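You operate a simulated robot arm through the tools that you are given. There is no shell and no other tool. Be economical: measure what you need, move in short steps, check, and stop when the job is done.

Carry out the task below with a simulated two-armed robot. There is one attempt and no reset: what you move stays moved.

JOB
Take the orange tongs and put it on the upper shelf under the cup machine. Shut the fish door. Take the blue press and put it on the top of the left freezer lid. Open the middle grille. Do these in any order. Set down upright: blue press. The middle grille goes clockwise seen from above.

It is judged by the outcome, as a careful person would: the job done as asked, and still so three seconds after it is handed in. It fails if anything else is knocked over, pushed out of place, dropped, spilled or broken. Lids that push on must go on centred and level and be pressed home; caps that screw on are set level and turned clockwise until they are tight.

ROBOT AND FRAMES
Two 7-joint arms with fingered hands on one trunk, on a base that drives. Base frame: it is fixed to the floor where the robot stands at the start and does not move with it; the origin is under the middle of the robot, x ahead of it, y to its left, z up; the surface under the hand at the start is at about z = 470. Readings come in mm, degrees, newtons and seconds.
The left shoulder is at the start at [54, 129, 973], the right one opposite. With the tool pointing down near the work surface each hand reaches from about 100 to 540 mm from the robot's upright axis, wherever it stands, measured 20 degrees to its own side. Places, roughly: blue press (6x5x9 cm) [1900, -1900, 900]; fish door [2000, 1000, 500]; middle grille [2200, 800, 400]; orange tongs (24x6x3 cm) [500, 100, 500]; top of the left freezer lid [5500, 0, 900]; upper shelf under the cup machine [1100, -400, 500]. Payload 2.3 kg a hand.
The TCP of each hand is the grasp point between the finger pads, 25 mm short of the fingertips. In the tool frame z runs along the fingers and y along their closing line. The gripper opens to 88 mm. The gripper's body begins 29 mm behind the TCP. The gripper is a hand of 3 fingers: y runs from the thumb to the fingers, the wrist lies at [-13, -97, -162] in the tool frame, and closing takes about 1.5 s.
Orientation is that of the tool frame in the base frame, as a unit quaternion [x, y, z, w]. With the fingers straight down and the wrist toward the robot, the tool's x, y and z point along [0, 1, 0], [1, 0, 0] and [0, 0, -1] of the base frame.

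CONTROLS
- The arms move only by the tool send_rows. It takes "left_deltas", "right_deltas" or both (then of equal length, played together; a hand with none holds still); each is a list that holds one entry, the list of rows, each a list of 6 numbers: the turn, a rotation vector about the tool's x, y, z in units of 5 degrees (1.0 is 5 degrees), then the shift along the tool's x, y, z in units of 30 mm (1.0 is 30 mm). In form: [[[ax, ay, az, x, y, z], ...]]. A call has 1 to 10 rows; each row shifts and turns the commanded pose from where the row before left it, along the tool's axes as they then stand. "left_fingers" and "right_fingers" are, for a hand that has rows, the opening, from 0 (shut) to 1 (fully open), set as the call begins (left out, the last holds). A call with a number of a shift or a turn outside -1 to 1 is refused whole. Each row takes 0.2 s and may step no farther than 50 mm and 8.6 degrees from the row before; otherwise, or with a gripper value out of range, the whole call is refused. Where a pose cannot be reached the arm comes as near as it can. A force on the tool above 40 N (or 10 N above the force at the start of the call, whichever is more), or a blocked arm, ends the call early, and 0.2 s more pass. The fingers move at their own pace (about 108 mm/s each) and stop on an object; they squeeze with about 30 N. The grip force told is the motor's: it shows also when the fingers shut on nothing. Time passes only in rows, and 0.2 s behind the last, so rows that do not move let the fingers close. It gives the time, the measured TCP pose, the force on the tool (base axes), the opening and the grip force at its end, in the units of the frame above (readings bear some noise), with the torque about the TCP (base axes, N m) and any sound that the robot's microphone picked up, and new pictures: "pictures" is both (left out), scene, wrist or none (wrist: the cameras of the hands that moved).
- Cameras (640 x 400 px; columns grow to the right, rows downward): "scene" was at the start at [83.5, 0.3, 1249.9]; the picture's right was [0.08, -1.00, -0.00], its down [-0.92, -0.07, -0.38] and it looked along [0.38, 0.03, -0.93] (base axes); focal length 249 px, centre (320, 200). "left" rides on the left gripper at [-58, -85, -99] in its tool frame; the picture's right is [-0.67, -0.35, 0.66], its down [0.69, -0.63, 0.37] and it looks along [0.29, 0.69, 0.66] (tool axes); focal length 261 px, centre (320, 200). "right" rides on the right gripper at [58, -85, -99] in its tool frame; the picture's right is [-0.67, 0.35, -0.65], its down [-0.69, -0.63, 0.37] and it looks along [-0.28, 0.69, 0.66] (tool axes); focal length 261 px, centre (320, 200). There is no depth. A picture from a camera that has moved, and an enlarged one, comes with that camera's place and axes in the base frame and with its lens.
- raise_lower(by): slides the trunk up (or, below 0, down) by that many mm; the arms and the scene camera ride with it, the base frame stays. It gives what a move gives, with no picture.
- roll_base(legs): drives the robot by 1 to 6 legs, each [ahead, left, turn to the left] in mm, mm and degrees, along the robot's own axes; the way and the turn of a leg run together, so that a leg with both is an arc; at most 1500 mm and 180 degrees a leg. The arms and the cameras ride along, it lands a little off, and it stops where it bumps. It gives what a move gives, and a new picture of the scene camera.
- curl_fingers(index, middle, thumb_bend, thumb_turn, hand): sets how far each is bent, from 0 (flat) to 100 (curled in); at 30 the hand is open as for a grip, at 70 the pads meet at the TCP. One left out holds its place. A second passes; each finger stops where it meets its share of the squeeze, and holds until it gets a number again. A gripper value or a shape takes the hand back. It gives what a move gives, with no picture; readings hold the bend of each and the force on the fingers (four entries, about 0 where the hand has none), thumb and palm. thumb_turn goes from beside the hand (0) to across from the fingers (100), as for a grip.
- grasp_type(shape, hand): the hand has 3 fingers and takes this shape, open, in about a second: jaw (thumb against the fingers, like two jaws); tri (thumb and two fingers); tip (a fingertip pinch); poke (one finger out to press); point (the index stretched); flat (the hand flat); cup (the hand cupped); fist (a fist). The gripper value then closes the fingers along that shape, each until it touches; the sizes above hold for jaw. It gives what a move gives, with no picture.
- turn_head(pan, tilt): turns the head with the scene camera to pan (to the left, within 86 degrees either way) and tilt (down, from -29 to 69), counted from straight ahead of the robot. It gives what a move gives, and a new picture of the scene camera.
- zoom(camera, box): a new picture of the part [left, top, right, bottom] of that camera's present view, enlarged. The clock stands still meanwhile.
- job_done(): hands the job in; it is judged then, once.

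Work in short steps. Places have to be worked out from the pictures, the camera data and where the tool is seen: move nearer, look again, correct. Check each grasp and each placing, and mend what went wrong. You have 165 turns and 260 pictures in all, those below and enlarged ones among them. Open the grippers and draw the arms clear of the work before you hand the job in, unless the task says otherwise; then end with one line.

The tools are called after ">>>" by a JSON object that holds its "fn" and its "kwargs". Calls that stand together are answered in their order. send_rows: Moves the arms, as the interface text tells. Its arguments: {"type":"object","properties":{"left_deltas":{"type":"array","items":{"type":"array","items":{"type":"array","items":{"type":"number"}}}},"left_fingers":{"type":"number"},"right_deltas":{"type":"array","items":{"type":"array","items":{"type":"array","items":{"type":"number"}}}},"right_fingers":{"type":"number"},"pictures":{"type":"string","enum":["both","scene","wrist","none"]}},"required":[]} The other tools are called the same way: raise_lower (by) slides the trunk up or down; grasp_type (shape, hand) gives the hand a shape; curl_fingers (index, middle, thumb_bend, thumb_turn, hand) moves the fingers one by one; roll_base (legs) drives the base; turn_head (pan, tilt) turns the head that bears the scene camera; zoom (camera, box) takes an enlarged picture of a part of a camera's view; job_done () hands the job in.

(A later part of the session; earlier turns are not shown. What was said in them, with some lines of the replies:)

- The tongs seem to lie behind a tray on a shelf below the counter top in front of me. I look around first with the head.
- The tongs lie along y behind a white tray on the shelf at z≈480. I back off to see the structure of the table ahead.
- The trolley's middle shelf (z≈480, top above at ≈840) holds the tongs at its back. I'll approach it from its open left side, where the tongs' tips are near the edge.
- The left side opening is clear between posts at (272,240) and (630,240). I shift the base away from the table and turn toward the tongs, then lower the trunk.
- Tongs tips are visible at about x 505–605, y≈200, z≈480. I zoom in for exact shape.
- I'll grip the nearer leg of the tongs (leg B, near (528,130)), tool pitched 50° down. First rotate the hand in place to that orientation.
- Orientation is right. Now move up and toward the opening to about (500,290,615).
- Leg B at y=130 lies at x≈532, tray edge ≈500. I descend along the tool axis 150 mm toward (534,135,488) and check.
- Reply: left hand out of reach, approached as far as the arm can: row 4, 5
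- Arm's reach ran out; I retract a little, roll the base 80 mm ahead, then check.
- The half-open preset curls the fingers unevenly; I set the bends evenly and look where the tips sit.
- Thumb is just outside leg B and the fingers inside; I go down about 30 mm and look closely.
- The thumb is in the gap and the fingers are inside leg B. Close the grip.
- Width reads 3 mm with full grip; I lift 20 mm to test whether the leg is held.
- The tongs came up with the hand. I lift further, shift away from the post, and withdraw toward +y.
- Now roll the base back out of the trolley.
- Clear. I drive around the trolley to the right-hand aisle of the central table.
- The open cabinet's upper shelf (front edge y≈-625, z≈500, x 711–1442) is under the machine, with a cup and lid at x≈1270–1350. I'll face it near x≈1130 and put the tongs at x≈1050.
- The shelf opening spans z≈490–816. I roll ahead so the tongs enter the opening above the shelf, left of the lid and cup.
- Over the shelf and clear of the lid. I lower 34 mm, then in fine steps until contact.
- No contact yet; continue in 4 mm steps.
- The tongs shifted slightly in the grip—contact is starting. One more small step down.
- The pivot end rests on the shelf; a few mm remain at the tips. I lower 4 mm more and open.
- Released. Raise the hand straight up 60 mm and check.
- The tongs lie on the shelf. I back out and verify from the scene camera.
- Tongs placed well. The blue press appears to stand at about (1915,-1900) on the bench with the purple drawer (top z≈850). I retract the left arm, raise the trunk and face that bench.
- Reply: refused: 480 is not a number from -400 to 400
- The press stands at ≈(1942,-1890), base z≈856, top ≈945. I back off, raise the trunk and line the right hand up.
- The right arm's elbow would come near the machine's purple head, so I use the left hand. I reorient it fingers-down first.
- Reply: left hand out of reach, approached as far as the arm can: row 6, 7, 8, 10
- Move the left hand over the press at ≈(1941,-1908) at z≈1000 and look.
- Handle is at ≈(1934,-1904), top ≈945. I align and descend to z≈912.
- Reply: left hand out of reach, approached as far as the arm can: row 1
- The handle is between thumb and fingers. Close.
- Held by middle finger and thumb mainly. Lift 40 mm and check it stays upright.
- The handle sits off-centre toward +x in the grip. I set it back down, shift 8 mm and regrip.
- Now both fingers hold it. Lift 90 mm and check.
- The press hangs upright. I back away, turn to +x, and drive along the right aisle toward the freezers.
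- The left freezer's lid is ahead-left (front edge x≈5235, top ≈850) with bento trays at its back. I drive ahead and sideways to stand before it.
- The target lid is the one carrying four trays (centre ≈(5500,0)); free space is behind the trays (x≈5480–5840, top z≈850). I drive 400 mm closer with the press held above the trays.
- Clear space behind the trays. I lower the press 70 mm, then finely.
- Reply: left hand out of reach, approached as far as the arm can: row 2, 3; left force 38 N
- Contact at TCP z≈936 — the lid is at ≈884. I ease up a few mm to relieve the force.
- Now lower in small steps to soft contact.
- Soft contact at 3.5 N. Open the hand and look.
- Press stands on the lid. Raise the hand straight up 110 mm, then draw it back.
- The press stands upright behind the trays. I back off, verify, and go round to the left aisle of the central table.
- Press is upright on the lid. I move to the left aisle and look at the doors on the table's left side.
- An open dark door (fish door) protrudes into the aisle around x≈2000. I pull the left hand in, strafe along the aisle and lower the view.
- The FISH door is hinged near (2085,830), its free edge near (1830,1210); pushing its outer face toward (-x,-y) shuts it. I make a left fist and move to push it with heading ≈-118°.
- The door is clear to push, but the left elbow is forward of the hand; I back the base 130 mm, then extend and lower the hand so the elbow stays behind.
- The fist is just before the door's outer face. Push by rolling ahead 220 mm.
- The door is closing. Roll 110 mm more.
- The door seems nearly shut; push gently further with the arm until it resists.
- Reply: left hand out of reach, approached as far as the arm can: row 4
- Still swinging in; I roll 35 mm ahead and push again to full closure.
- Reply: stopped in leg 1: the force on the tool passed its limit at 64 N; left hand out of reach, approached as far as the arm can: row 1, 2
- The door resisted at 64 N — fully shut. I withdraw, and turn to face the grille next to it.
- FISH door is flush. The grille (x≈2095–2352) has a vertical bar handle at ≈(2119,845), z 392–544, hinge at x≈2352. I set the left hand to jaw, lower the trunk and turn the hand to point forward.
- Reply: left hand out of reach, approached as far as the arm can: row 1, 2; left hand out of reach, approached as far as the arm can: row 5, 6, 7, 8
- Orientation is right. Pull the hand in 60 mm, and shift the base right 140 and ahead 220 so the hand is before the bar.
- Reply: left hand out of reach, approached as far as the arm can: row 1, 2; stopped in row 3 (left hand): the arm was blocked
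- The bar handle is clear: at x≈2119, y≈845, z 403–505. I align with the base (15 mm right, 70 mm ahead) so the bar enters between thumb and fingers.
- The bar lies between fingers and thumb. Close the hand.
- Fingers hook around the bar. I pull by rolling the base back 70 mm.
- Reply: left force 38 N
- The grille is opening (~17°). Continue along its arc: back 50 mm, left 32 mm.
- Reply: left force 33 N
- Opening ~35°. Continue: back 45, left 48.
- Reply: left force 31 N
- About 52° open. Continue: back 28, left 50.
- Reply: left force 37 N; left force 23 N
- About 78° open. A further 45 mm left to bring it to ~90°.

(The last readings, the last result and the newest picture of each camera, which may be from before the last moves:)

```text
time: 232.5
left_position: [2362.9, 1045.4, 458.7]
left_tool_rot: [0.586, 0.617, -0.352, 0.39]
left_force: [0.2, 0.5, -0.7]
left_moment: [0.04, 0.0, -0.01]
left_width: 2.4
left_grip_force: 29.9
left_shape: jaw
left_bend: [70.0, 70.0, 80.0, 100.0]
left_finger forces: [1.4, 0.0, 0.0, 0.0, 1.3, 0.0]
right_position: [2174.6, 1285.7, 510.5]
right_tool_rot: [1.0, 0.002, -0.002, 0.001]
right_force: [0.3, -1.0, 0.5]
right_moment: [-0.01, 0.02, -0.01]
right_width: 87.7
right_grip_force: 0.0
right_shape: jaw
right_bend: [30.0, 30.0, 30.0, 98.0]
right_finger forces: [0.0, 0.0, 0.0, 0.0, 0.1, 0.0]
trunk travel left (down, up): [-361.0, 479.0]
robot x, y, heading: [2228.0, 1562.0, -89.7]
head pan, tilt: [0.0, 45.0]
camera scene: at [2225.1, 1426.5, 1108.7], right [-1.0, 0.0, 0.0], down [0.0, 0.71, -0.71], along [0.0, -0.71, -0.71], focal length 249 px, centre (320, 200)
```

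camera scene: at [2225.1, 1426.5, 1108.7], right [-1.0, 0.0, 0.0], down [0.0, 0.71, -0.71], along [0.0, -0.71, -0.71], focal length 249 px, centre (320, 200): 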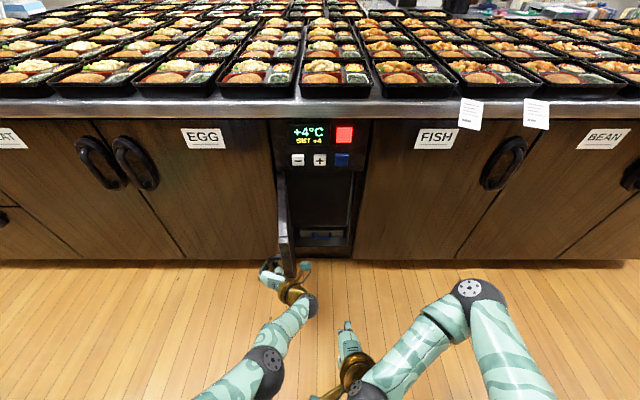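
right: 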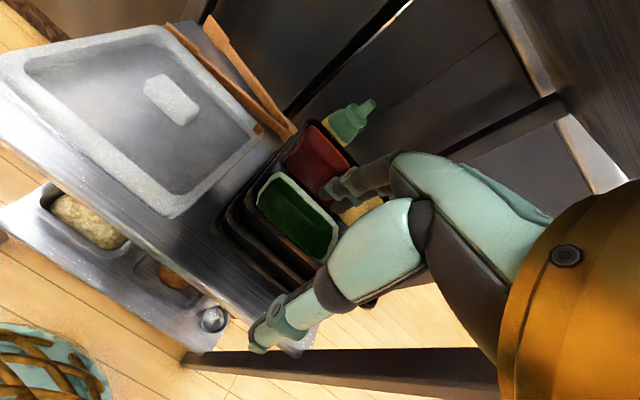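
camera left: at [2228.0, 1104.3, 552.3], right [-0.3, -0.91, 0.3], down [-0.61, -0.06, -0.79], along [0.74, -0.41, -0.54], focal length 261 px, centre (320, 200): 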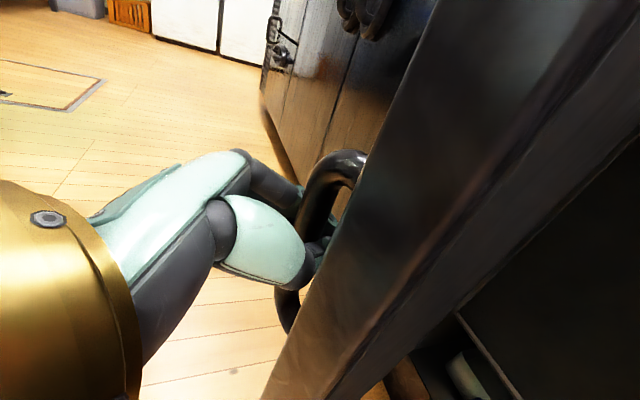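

The grille stands at about 90°. I open the fingers first, then relax the thumb gently so the door isn't pushed.

>>> {"fn": "curl_fingers", "kwargs": {"hand": "left", "index": 15, "middle": 15}}

>>> {"fn": "curl_fingers", "kwargs": {"hand": "left", "thumb_bend": 55}}

>>> {"fn": "send_rows", "kwargs": {"left_deltas": [[[0, 0, 0, 0, 0, 0]]], "pictures": "wrist"}}

```text
time: 233.5
left_position: [2363.2, 1043.9, 459.0]
left_tool_rot: [0.586, 0.618, -0.351, 0.39]
left_force: [-2.6, -3.3, -4.0]
left_moment: [-0.06, 0.28, -0.53]
left_width: 41.0
left_grip_force: 14.7
left_shape: fingers
left_bend: [15.0, 15.0, 84.0, 100.0]
left_finger forces: [0.0, 0.0, 0.0, 0.0, 28.9, 0.0]
right_position: [2172.9, 1284.7, 509.5]
right_tool_rot: [1.0, 0.002, -0.001, 0.0]
right_force: [0.7, -0.8, -0.5]
right_moment: [0.02, 0.01, 0.02]
right_width: 87.8
right_grip_force: 0.1
right_shape: jaw
right_bend: [30.0, 30.0, 30.0, 98.0]
right_finger forces: [0.0, 0.0, 0.0, 0.1, 0.1, 0.0]
trunk travel left (down, up): [-361.0, 479.0]
robot x, y, heading: [2225.3, 1560.0, -90.0]
head pan, tilt: [0.0, 45.0]
```

```text
time: 234.5
left_position: [2364.2, 1045.3, 460.4]
left_tool_rot: [0.586, 0.617, -0.352, 0.391]
left_force: [0.3, -0.8, 0.1]
left_moment: [0.0, 0.01, 0.0]
left_width: 75.0
left_grip_force: 0.1
left_shape: fingers
left_bend: [15.0, 15.0, 55.0, 100.0]
left_finger forces: [0.0, 0.0, 0.1, 0.1, 0.1, 0.0]
right_position: [2173.9, 1286.0, 509.6]
right_tool_rot: [1.0, 0.002, -0.001, 0.001]
right_force: [-0.6, -0.8, 0.0]
right_moment: [0.01, 0.02, -0.02]
right_width: 87.5
right_grip_force: 0.1
right_shape: jaw
right_bend: [30.0, 30.0, 30.0, 98.0]
right_finger forces: [0.0, 0.0, 0.0, 0.1, 0.1, 0.1]
trunk travel left (down, up): [-361.0, 479.0]
robot x, y, heading: [2221.9, 1556.5, -89.9]
head pan, tilt: [0.0, 45.0]
```

```text
time: 234.9
left_position: [2364.7, 1045.0, 460.2]
left_tool_rot: [0.585, 0.617, -0.352, 0.391]
left_force: [-0.9, -0.4, -0.3]
left_moment: [0.01, 0.0, 0.01]
left_width: 75.3
left_grip_force: 0.1
left_shape: fingers
left_bend: [15.0, 15.0, 55.0, 100.0]
left_finger forces: [0.1, 0.0, 0.0, 0.1, 0.0, 0.0]
right_position: [2173.7, 1284.4, 508.6]
right_tool_rot: [1.0, 0.002, -0.001, 0.0]
right_force: [-0.1, 0.3, 0.0]
right_moment: [0.02, 0.0, -0.02]
right_width: 87.8
right_grip_force: 0.1
right_shape: jaw
right_bend: [30.0, 30.0, 30.0, 98.0]
right_finger forces: [0.1, 0.0, 0.1, 0.1, 0.1, 0.0]
trunk travel left (down, up): [-361.0, 479.0]
robot x, y, heading: [2228.2, 1555.8, -89.9]
head pan, tilt: [0.0, 45.0]
camera left: at [2272.9, 1102.6, 554.0], right [-0.3, -0.91, 0.3], down [-0.61, -0.06, -0.79], along [0.74, -0.42, -0.53], focal length 261 px, centre (320, 200)
```

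left: 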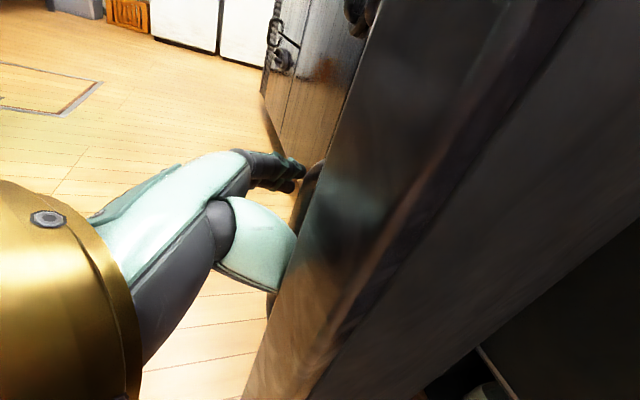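

No contact forces. Roll straight back to draw the thumb out of the handle.

>>> {"fn": "roll_base", "kwargs": {"legs": [[-60, 0, 0]]}}

>>> {"fn": "send_rows", "kwargs": {"left_deltas": [[[0, 0, 0, 0, 0, 0]]], "pictures": "wrist"}}

```text
time: 235.8
left_position: [2364.8, 1105.4, 460.4]
left_tool_rot: [0.585, 0.617, -0.352, 0.391]
left_force: [-0.3, 0.3, 0.4]
left_moment: [-0.01, -0.01, -0.03]
left_width: 74.8
left_grip_force: 0.0
left_shape: fingers
left_bend: [15.0, 15.0, 55.0, 100.0]
left_finger forces: [0.1, 0.0, 0.0, 0.0, 0.1, 0.1]
right_position: [2172.7, 1347.1, 510.6]
right_tool_rot: [1.0, 0.003, -0.001, 0.001]
right_force: [0.1, -0.8, 0.7]
right_moment: [-0.01, -0.03, 0.0]
right_width: 87.8
right_grip_force: 0.2
right_shape: jaw
right_bend: [30.0, 30.0, 30.0, 98.0]
right_finger forces: [0.0, 0.0, 0.0, 0.0, 0.0, 0.1]
trunk travel left (down, up): [-361.0, 479.0]
robot x, y, heading: [2223.0, 1614.6, -89.6]
head pan, tilt: [0.0, 45.0]
camera scene: at [2224.6, 1487.9, 1108.7], right [-1.0, 0.0, 0.0], down [0.0, 0.71, -0.71], along [0.0, -0.71, -0.71], focal length 249 px, centre (320, 200)
```

scene: 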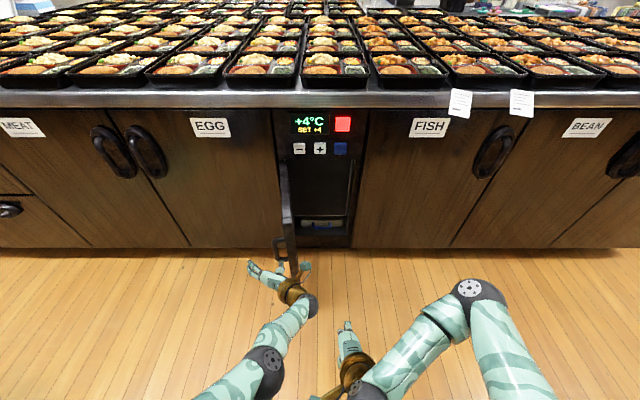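

```text
time: 236.2
left_position: [2364.6, 1106.6, 460.6]
left_tool_rot: [0.585, 0.617, -0.352, 0.391]
left_force: [-0.2, 0.1, -0.2]
left_moment: [0.02, -0.01, 0.0]
left_width: 75.1
left_grip_force: 0.1
left_shape: fingers
left_bend: [15.0, 15.0, 55.0, 100.0]
left_finger forces: [0.1, 0.0, 0.0, 0.0, 0.1, 0.1]
right_position: [2173.8, 1345.9, 509.1]
right_tool_rot: [1.0, 0.003, 0.0, 0.001]
right_force: [0.0, 0.4, -0.3]
right_moment: [-0.05, -0.05, -0.01]
right_width: 87.8
right_grip_force: 0.1
right_shape: jaw
right_bend: [30.0, 30.0, 30.0, 98.0]
right_finger forces: [0.0, 0.0, 0.0, 0.0, 0.0, 0.0]
trunk travel left (down, up): [-361.0, 479.0]
robot x, y, heading: [2225.0, 1621.2, -90.1]
head pan, tilt: [0.0, 45.0]
camera left: at [2273.2, 1163.3, 554.1], right [-0.3, -0.91, 0.3], down [-0.61, -0.06, -0.79], along [0.74, -0.41, -0.53], focal length 261 px, centre (320, 200)
```

left: 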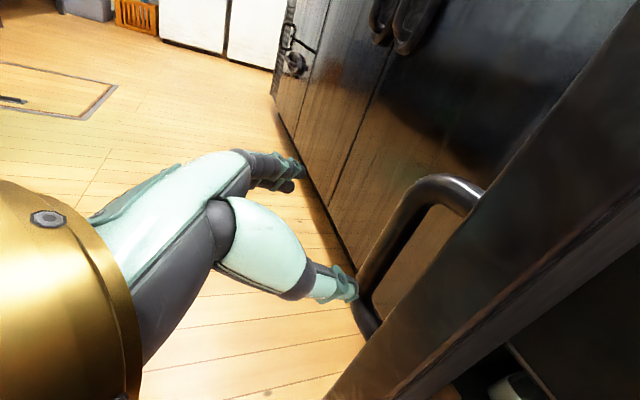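

The hand is free. Roll back another 170 mm and check the final state.

>>> {"fn": "roll_base", "kwargs": {"legs": [[-170, 0, 0]]}}

>>> {"fn": "zoom", "kwargs": {"camera": "scene", "box": [200, 60, 520, 260]}}

```text
time: 237.7
left_position: [2364.0, 1275.0, 460.1]
left_tool_rot: [0.585, 0.617, -0.352, 0.391]
left_force: [-0.5, 0.4, -0.2]
left_moment: [0.02, 0.0, 0.05]
left_width: 75.1
left_grip_force: 0.1
left_shape: fingers
left_bend: [15.0, 15.0, 55.0, 100.0]
left_finger forces: [0.0, 0.0, 0.1, 0.1, 0.1, 0.0]
right_position: [2174.1, 1516.1, 509.2]
right_tool_rot: [1.0, 0.002, -0.001, 0.001]
right_force: [-0.3, 0.5, 0.1]
right_moment: [0.0, -0.02, -0.04]
right_width: 87.7
right_grip_force: 0.1
right_shape: jaw
right_bend: [30.0, 30.0, 30.0, 98.0]
right_finger forces: [0.0, 0.0, 0.0, 0.0, 0.0, 0.1]
trunk travel left (down, up): [-361.0, 479.0]
robot x, y, heading: [2225.9, 1787.8, -89.8]
head pan, tilt: [0.0, 45.0]
camera scene: at [2224.4, 1657.5, 1108.7], right [-1.0, 0.0, 0.0], down [0.0, 0.71, -0.71], along [0.0, -0.71, -0.71], focal length 249 px, centre (320, 200)
```

scene: 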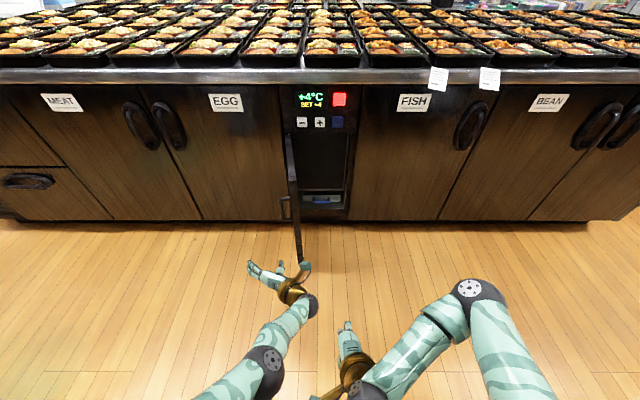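

```text
2.00 times, centred on (360, 160) of scene
camera zoom: at [2224.4, 1657.5, 1108.7], right [-1.0, 0.0, 0.0], down [0.0, 0.71, -0.71], along [0.0, -0.71, -0.71], focal length 499 px, centre (240, 280)
```

zoom: 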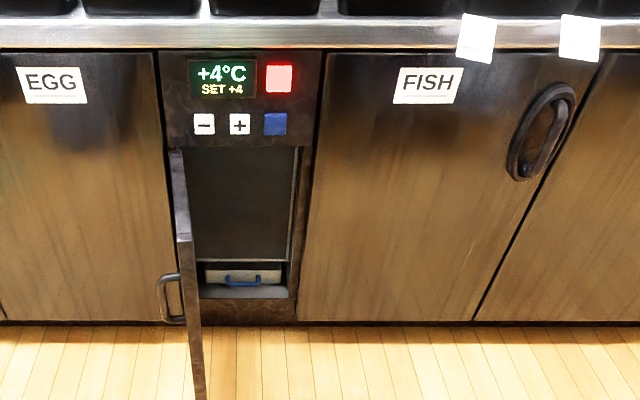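

Grille open, FISH door flush and shut, tongs and press placed. I open the left hand fully and hand in.

>>> {"fn": "send_rows", "kwargs": {"left_deltas": [[[0, 0, 0, 0, 0, -0.5], [0, 0, 0, 0, 0, -0.5], [0, 0, 0, 0, 0, 0]]], "left_fingers": 1, "pictures": "none"}}

>>> {"fn": "job_done", "kwargs": {}}

```text
time: 238.5
left_position: [2361.2, 1283.0, 459.2]
left_tool_rot: [0.582, 0.617, -0.349, 0.399]
left_force: [-0.1, -0.8, -0.2]
left_moment: [0.01, 0.0, -0.01]
left_width: 87.7
left_grip_force: 0.1
left_shape: jaw
left_bend: [30.0, 30.0, 30.0, 98.0]
left_finger forces: [0.0, 0.0, 0.0, 0.1, 0.0, 0.1]
left hand out of reach, approached as far as the arm can: row 1, 2
right_position: [2173.1, 1514.9, 509.5]
right_tool_rot: [1.0, 0.003, -0.001, 0.0]
right_force: [0.6, -0.6, 0.5]
right_moment: [0.02, -0.01, -0.04]
right_width: 87.6
right_grip_force: 0.1
right_shape: jaw
right_bend: [30.0, 30.0, 30.0, 98.0]
right_finger forces: [0.1, 0.1, 0.0, 0.1, 0.0, 0.1]
trunk travel left (down, up): [-361.0, 479.0]
robot x, y, heading: [2228.3, 1787.7, -89.9]
head pan, tilt: [0.0, 45.0]
```

```text
The job is handed in.
```

All four parts are done and handed in: the tongs are on the upper shelf under the cup machine, the fish door is shut, the blue press stands upright on the left freezer lid, and the middle grille is open to about 90° clockwise.
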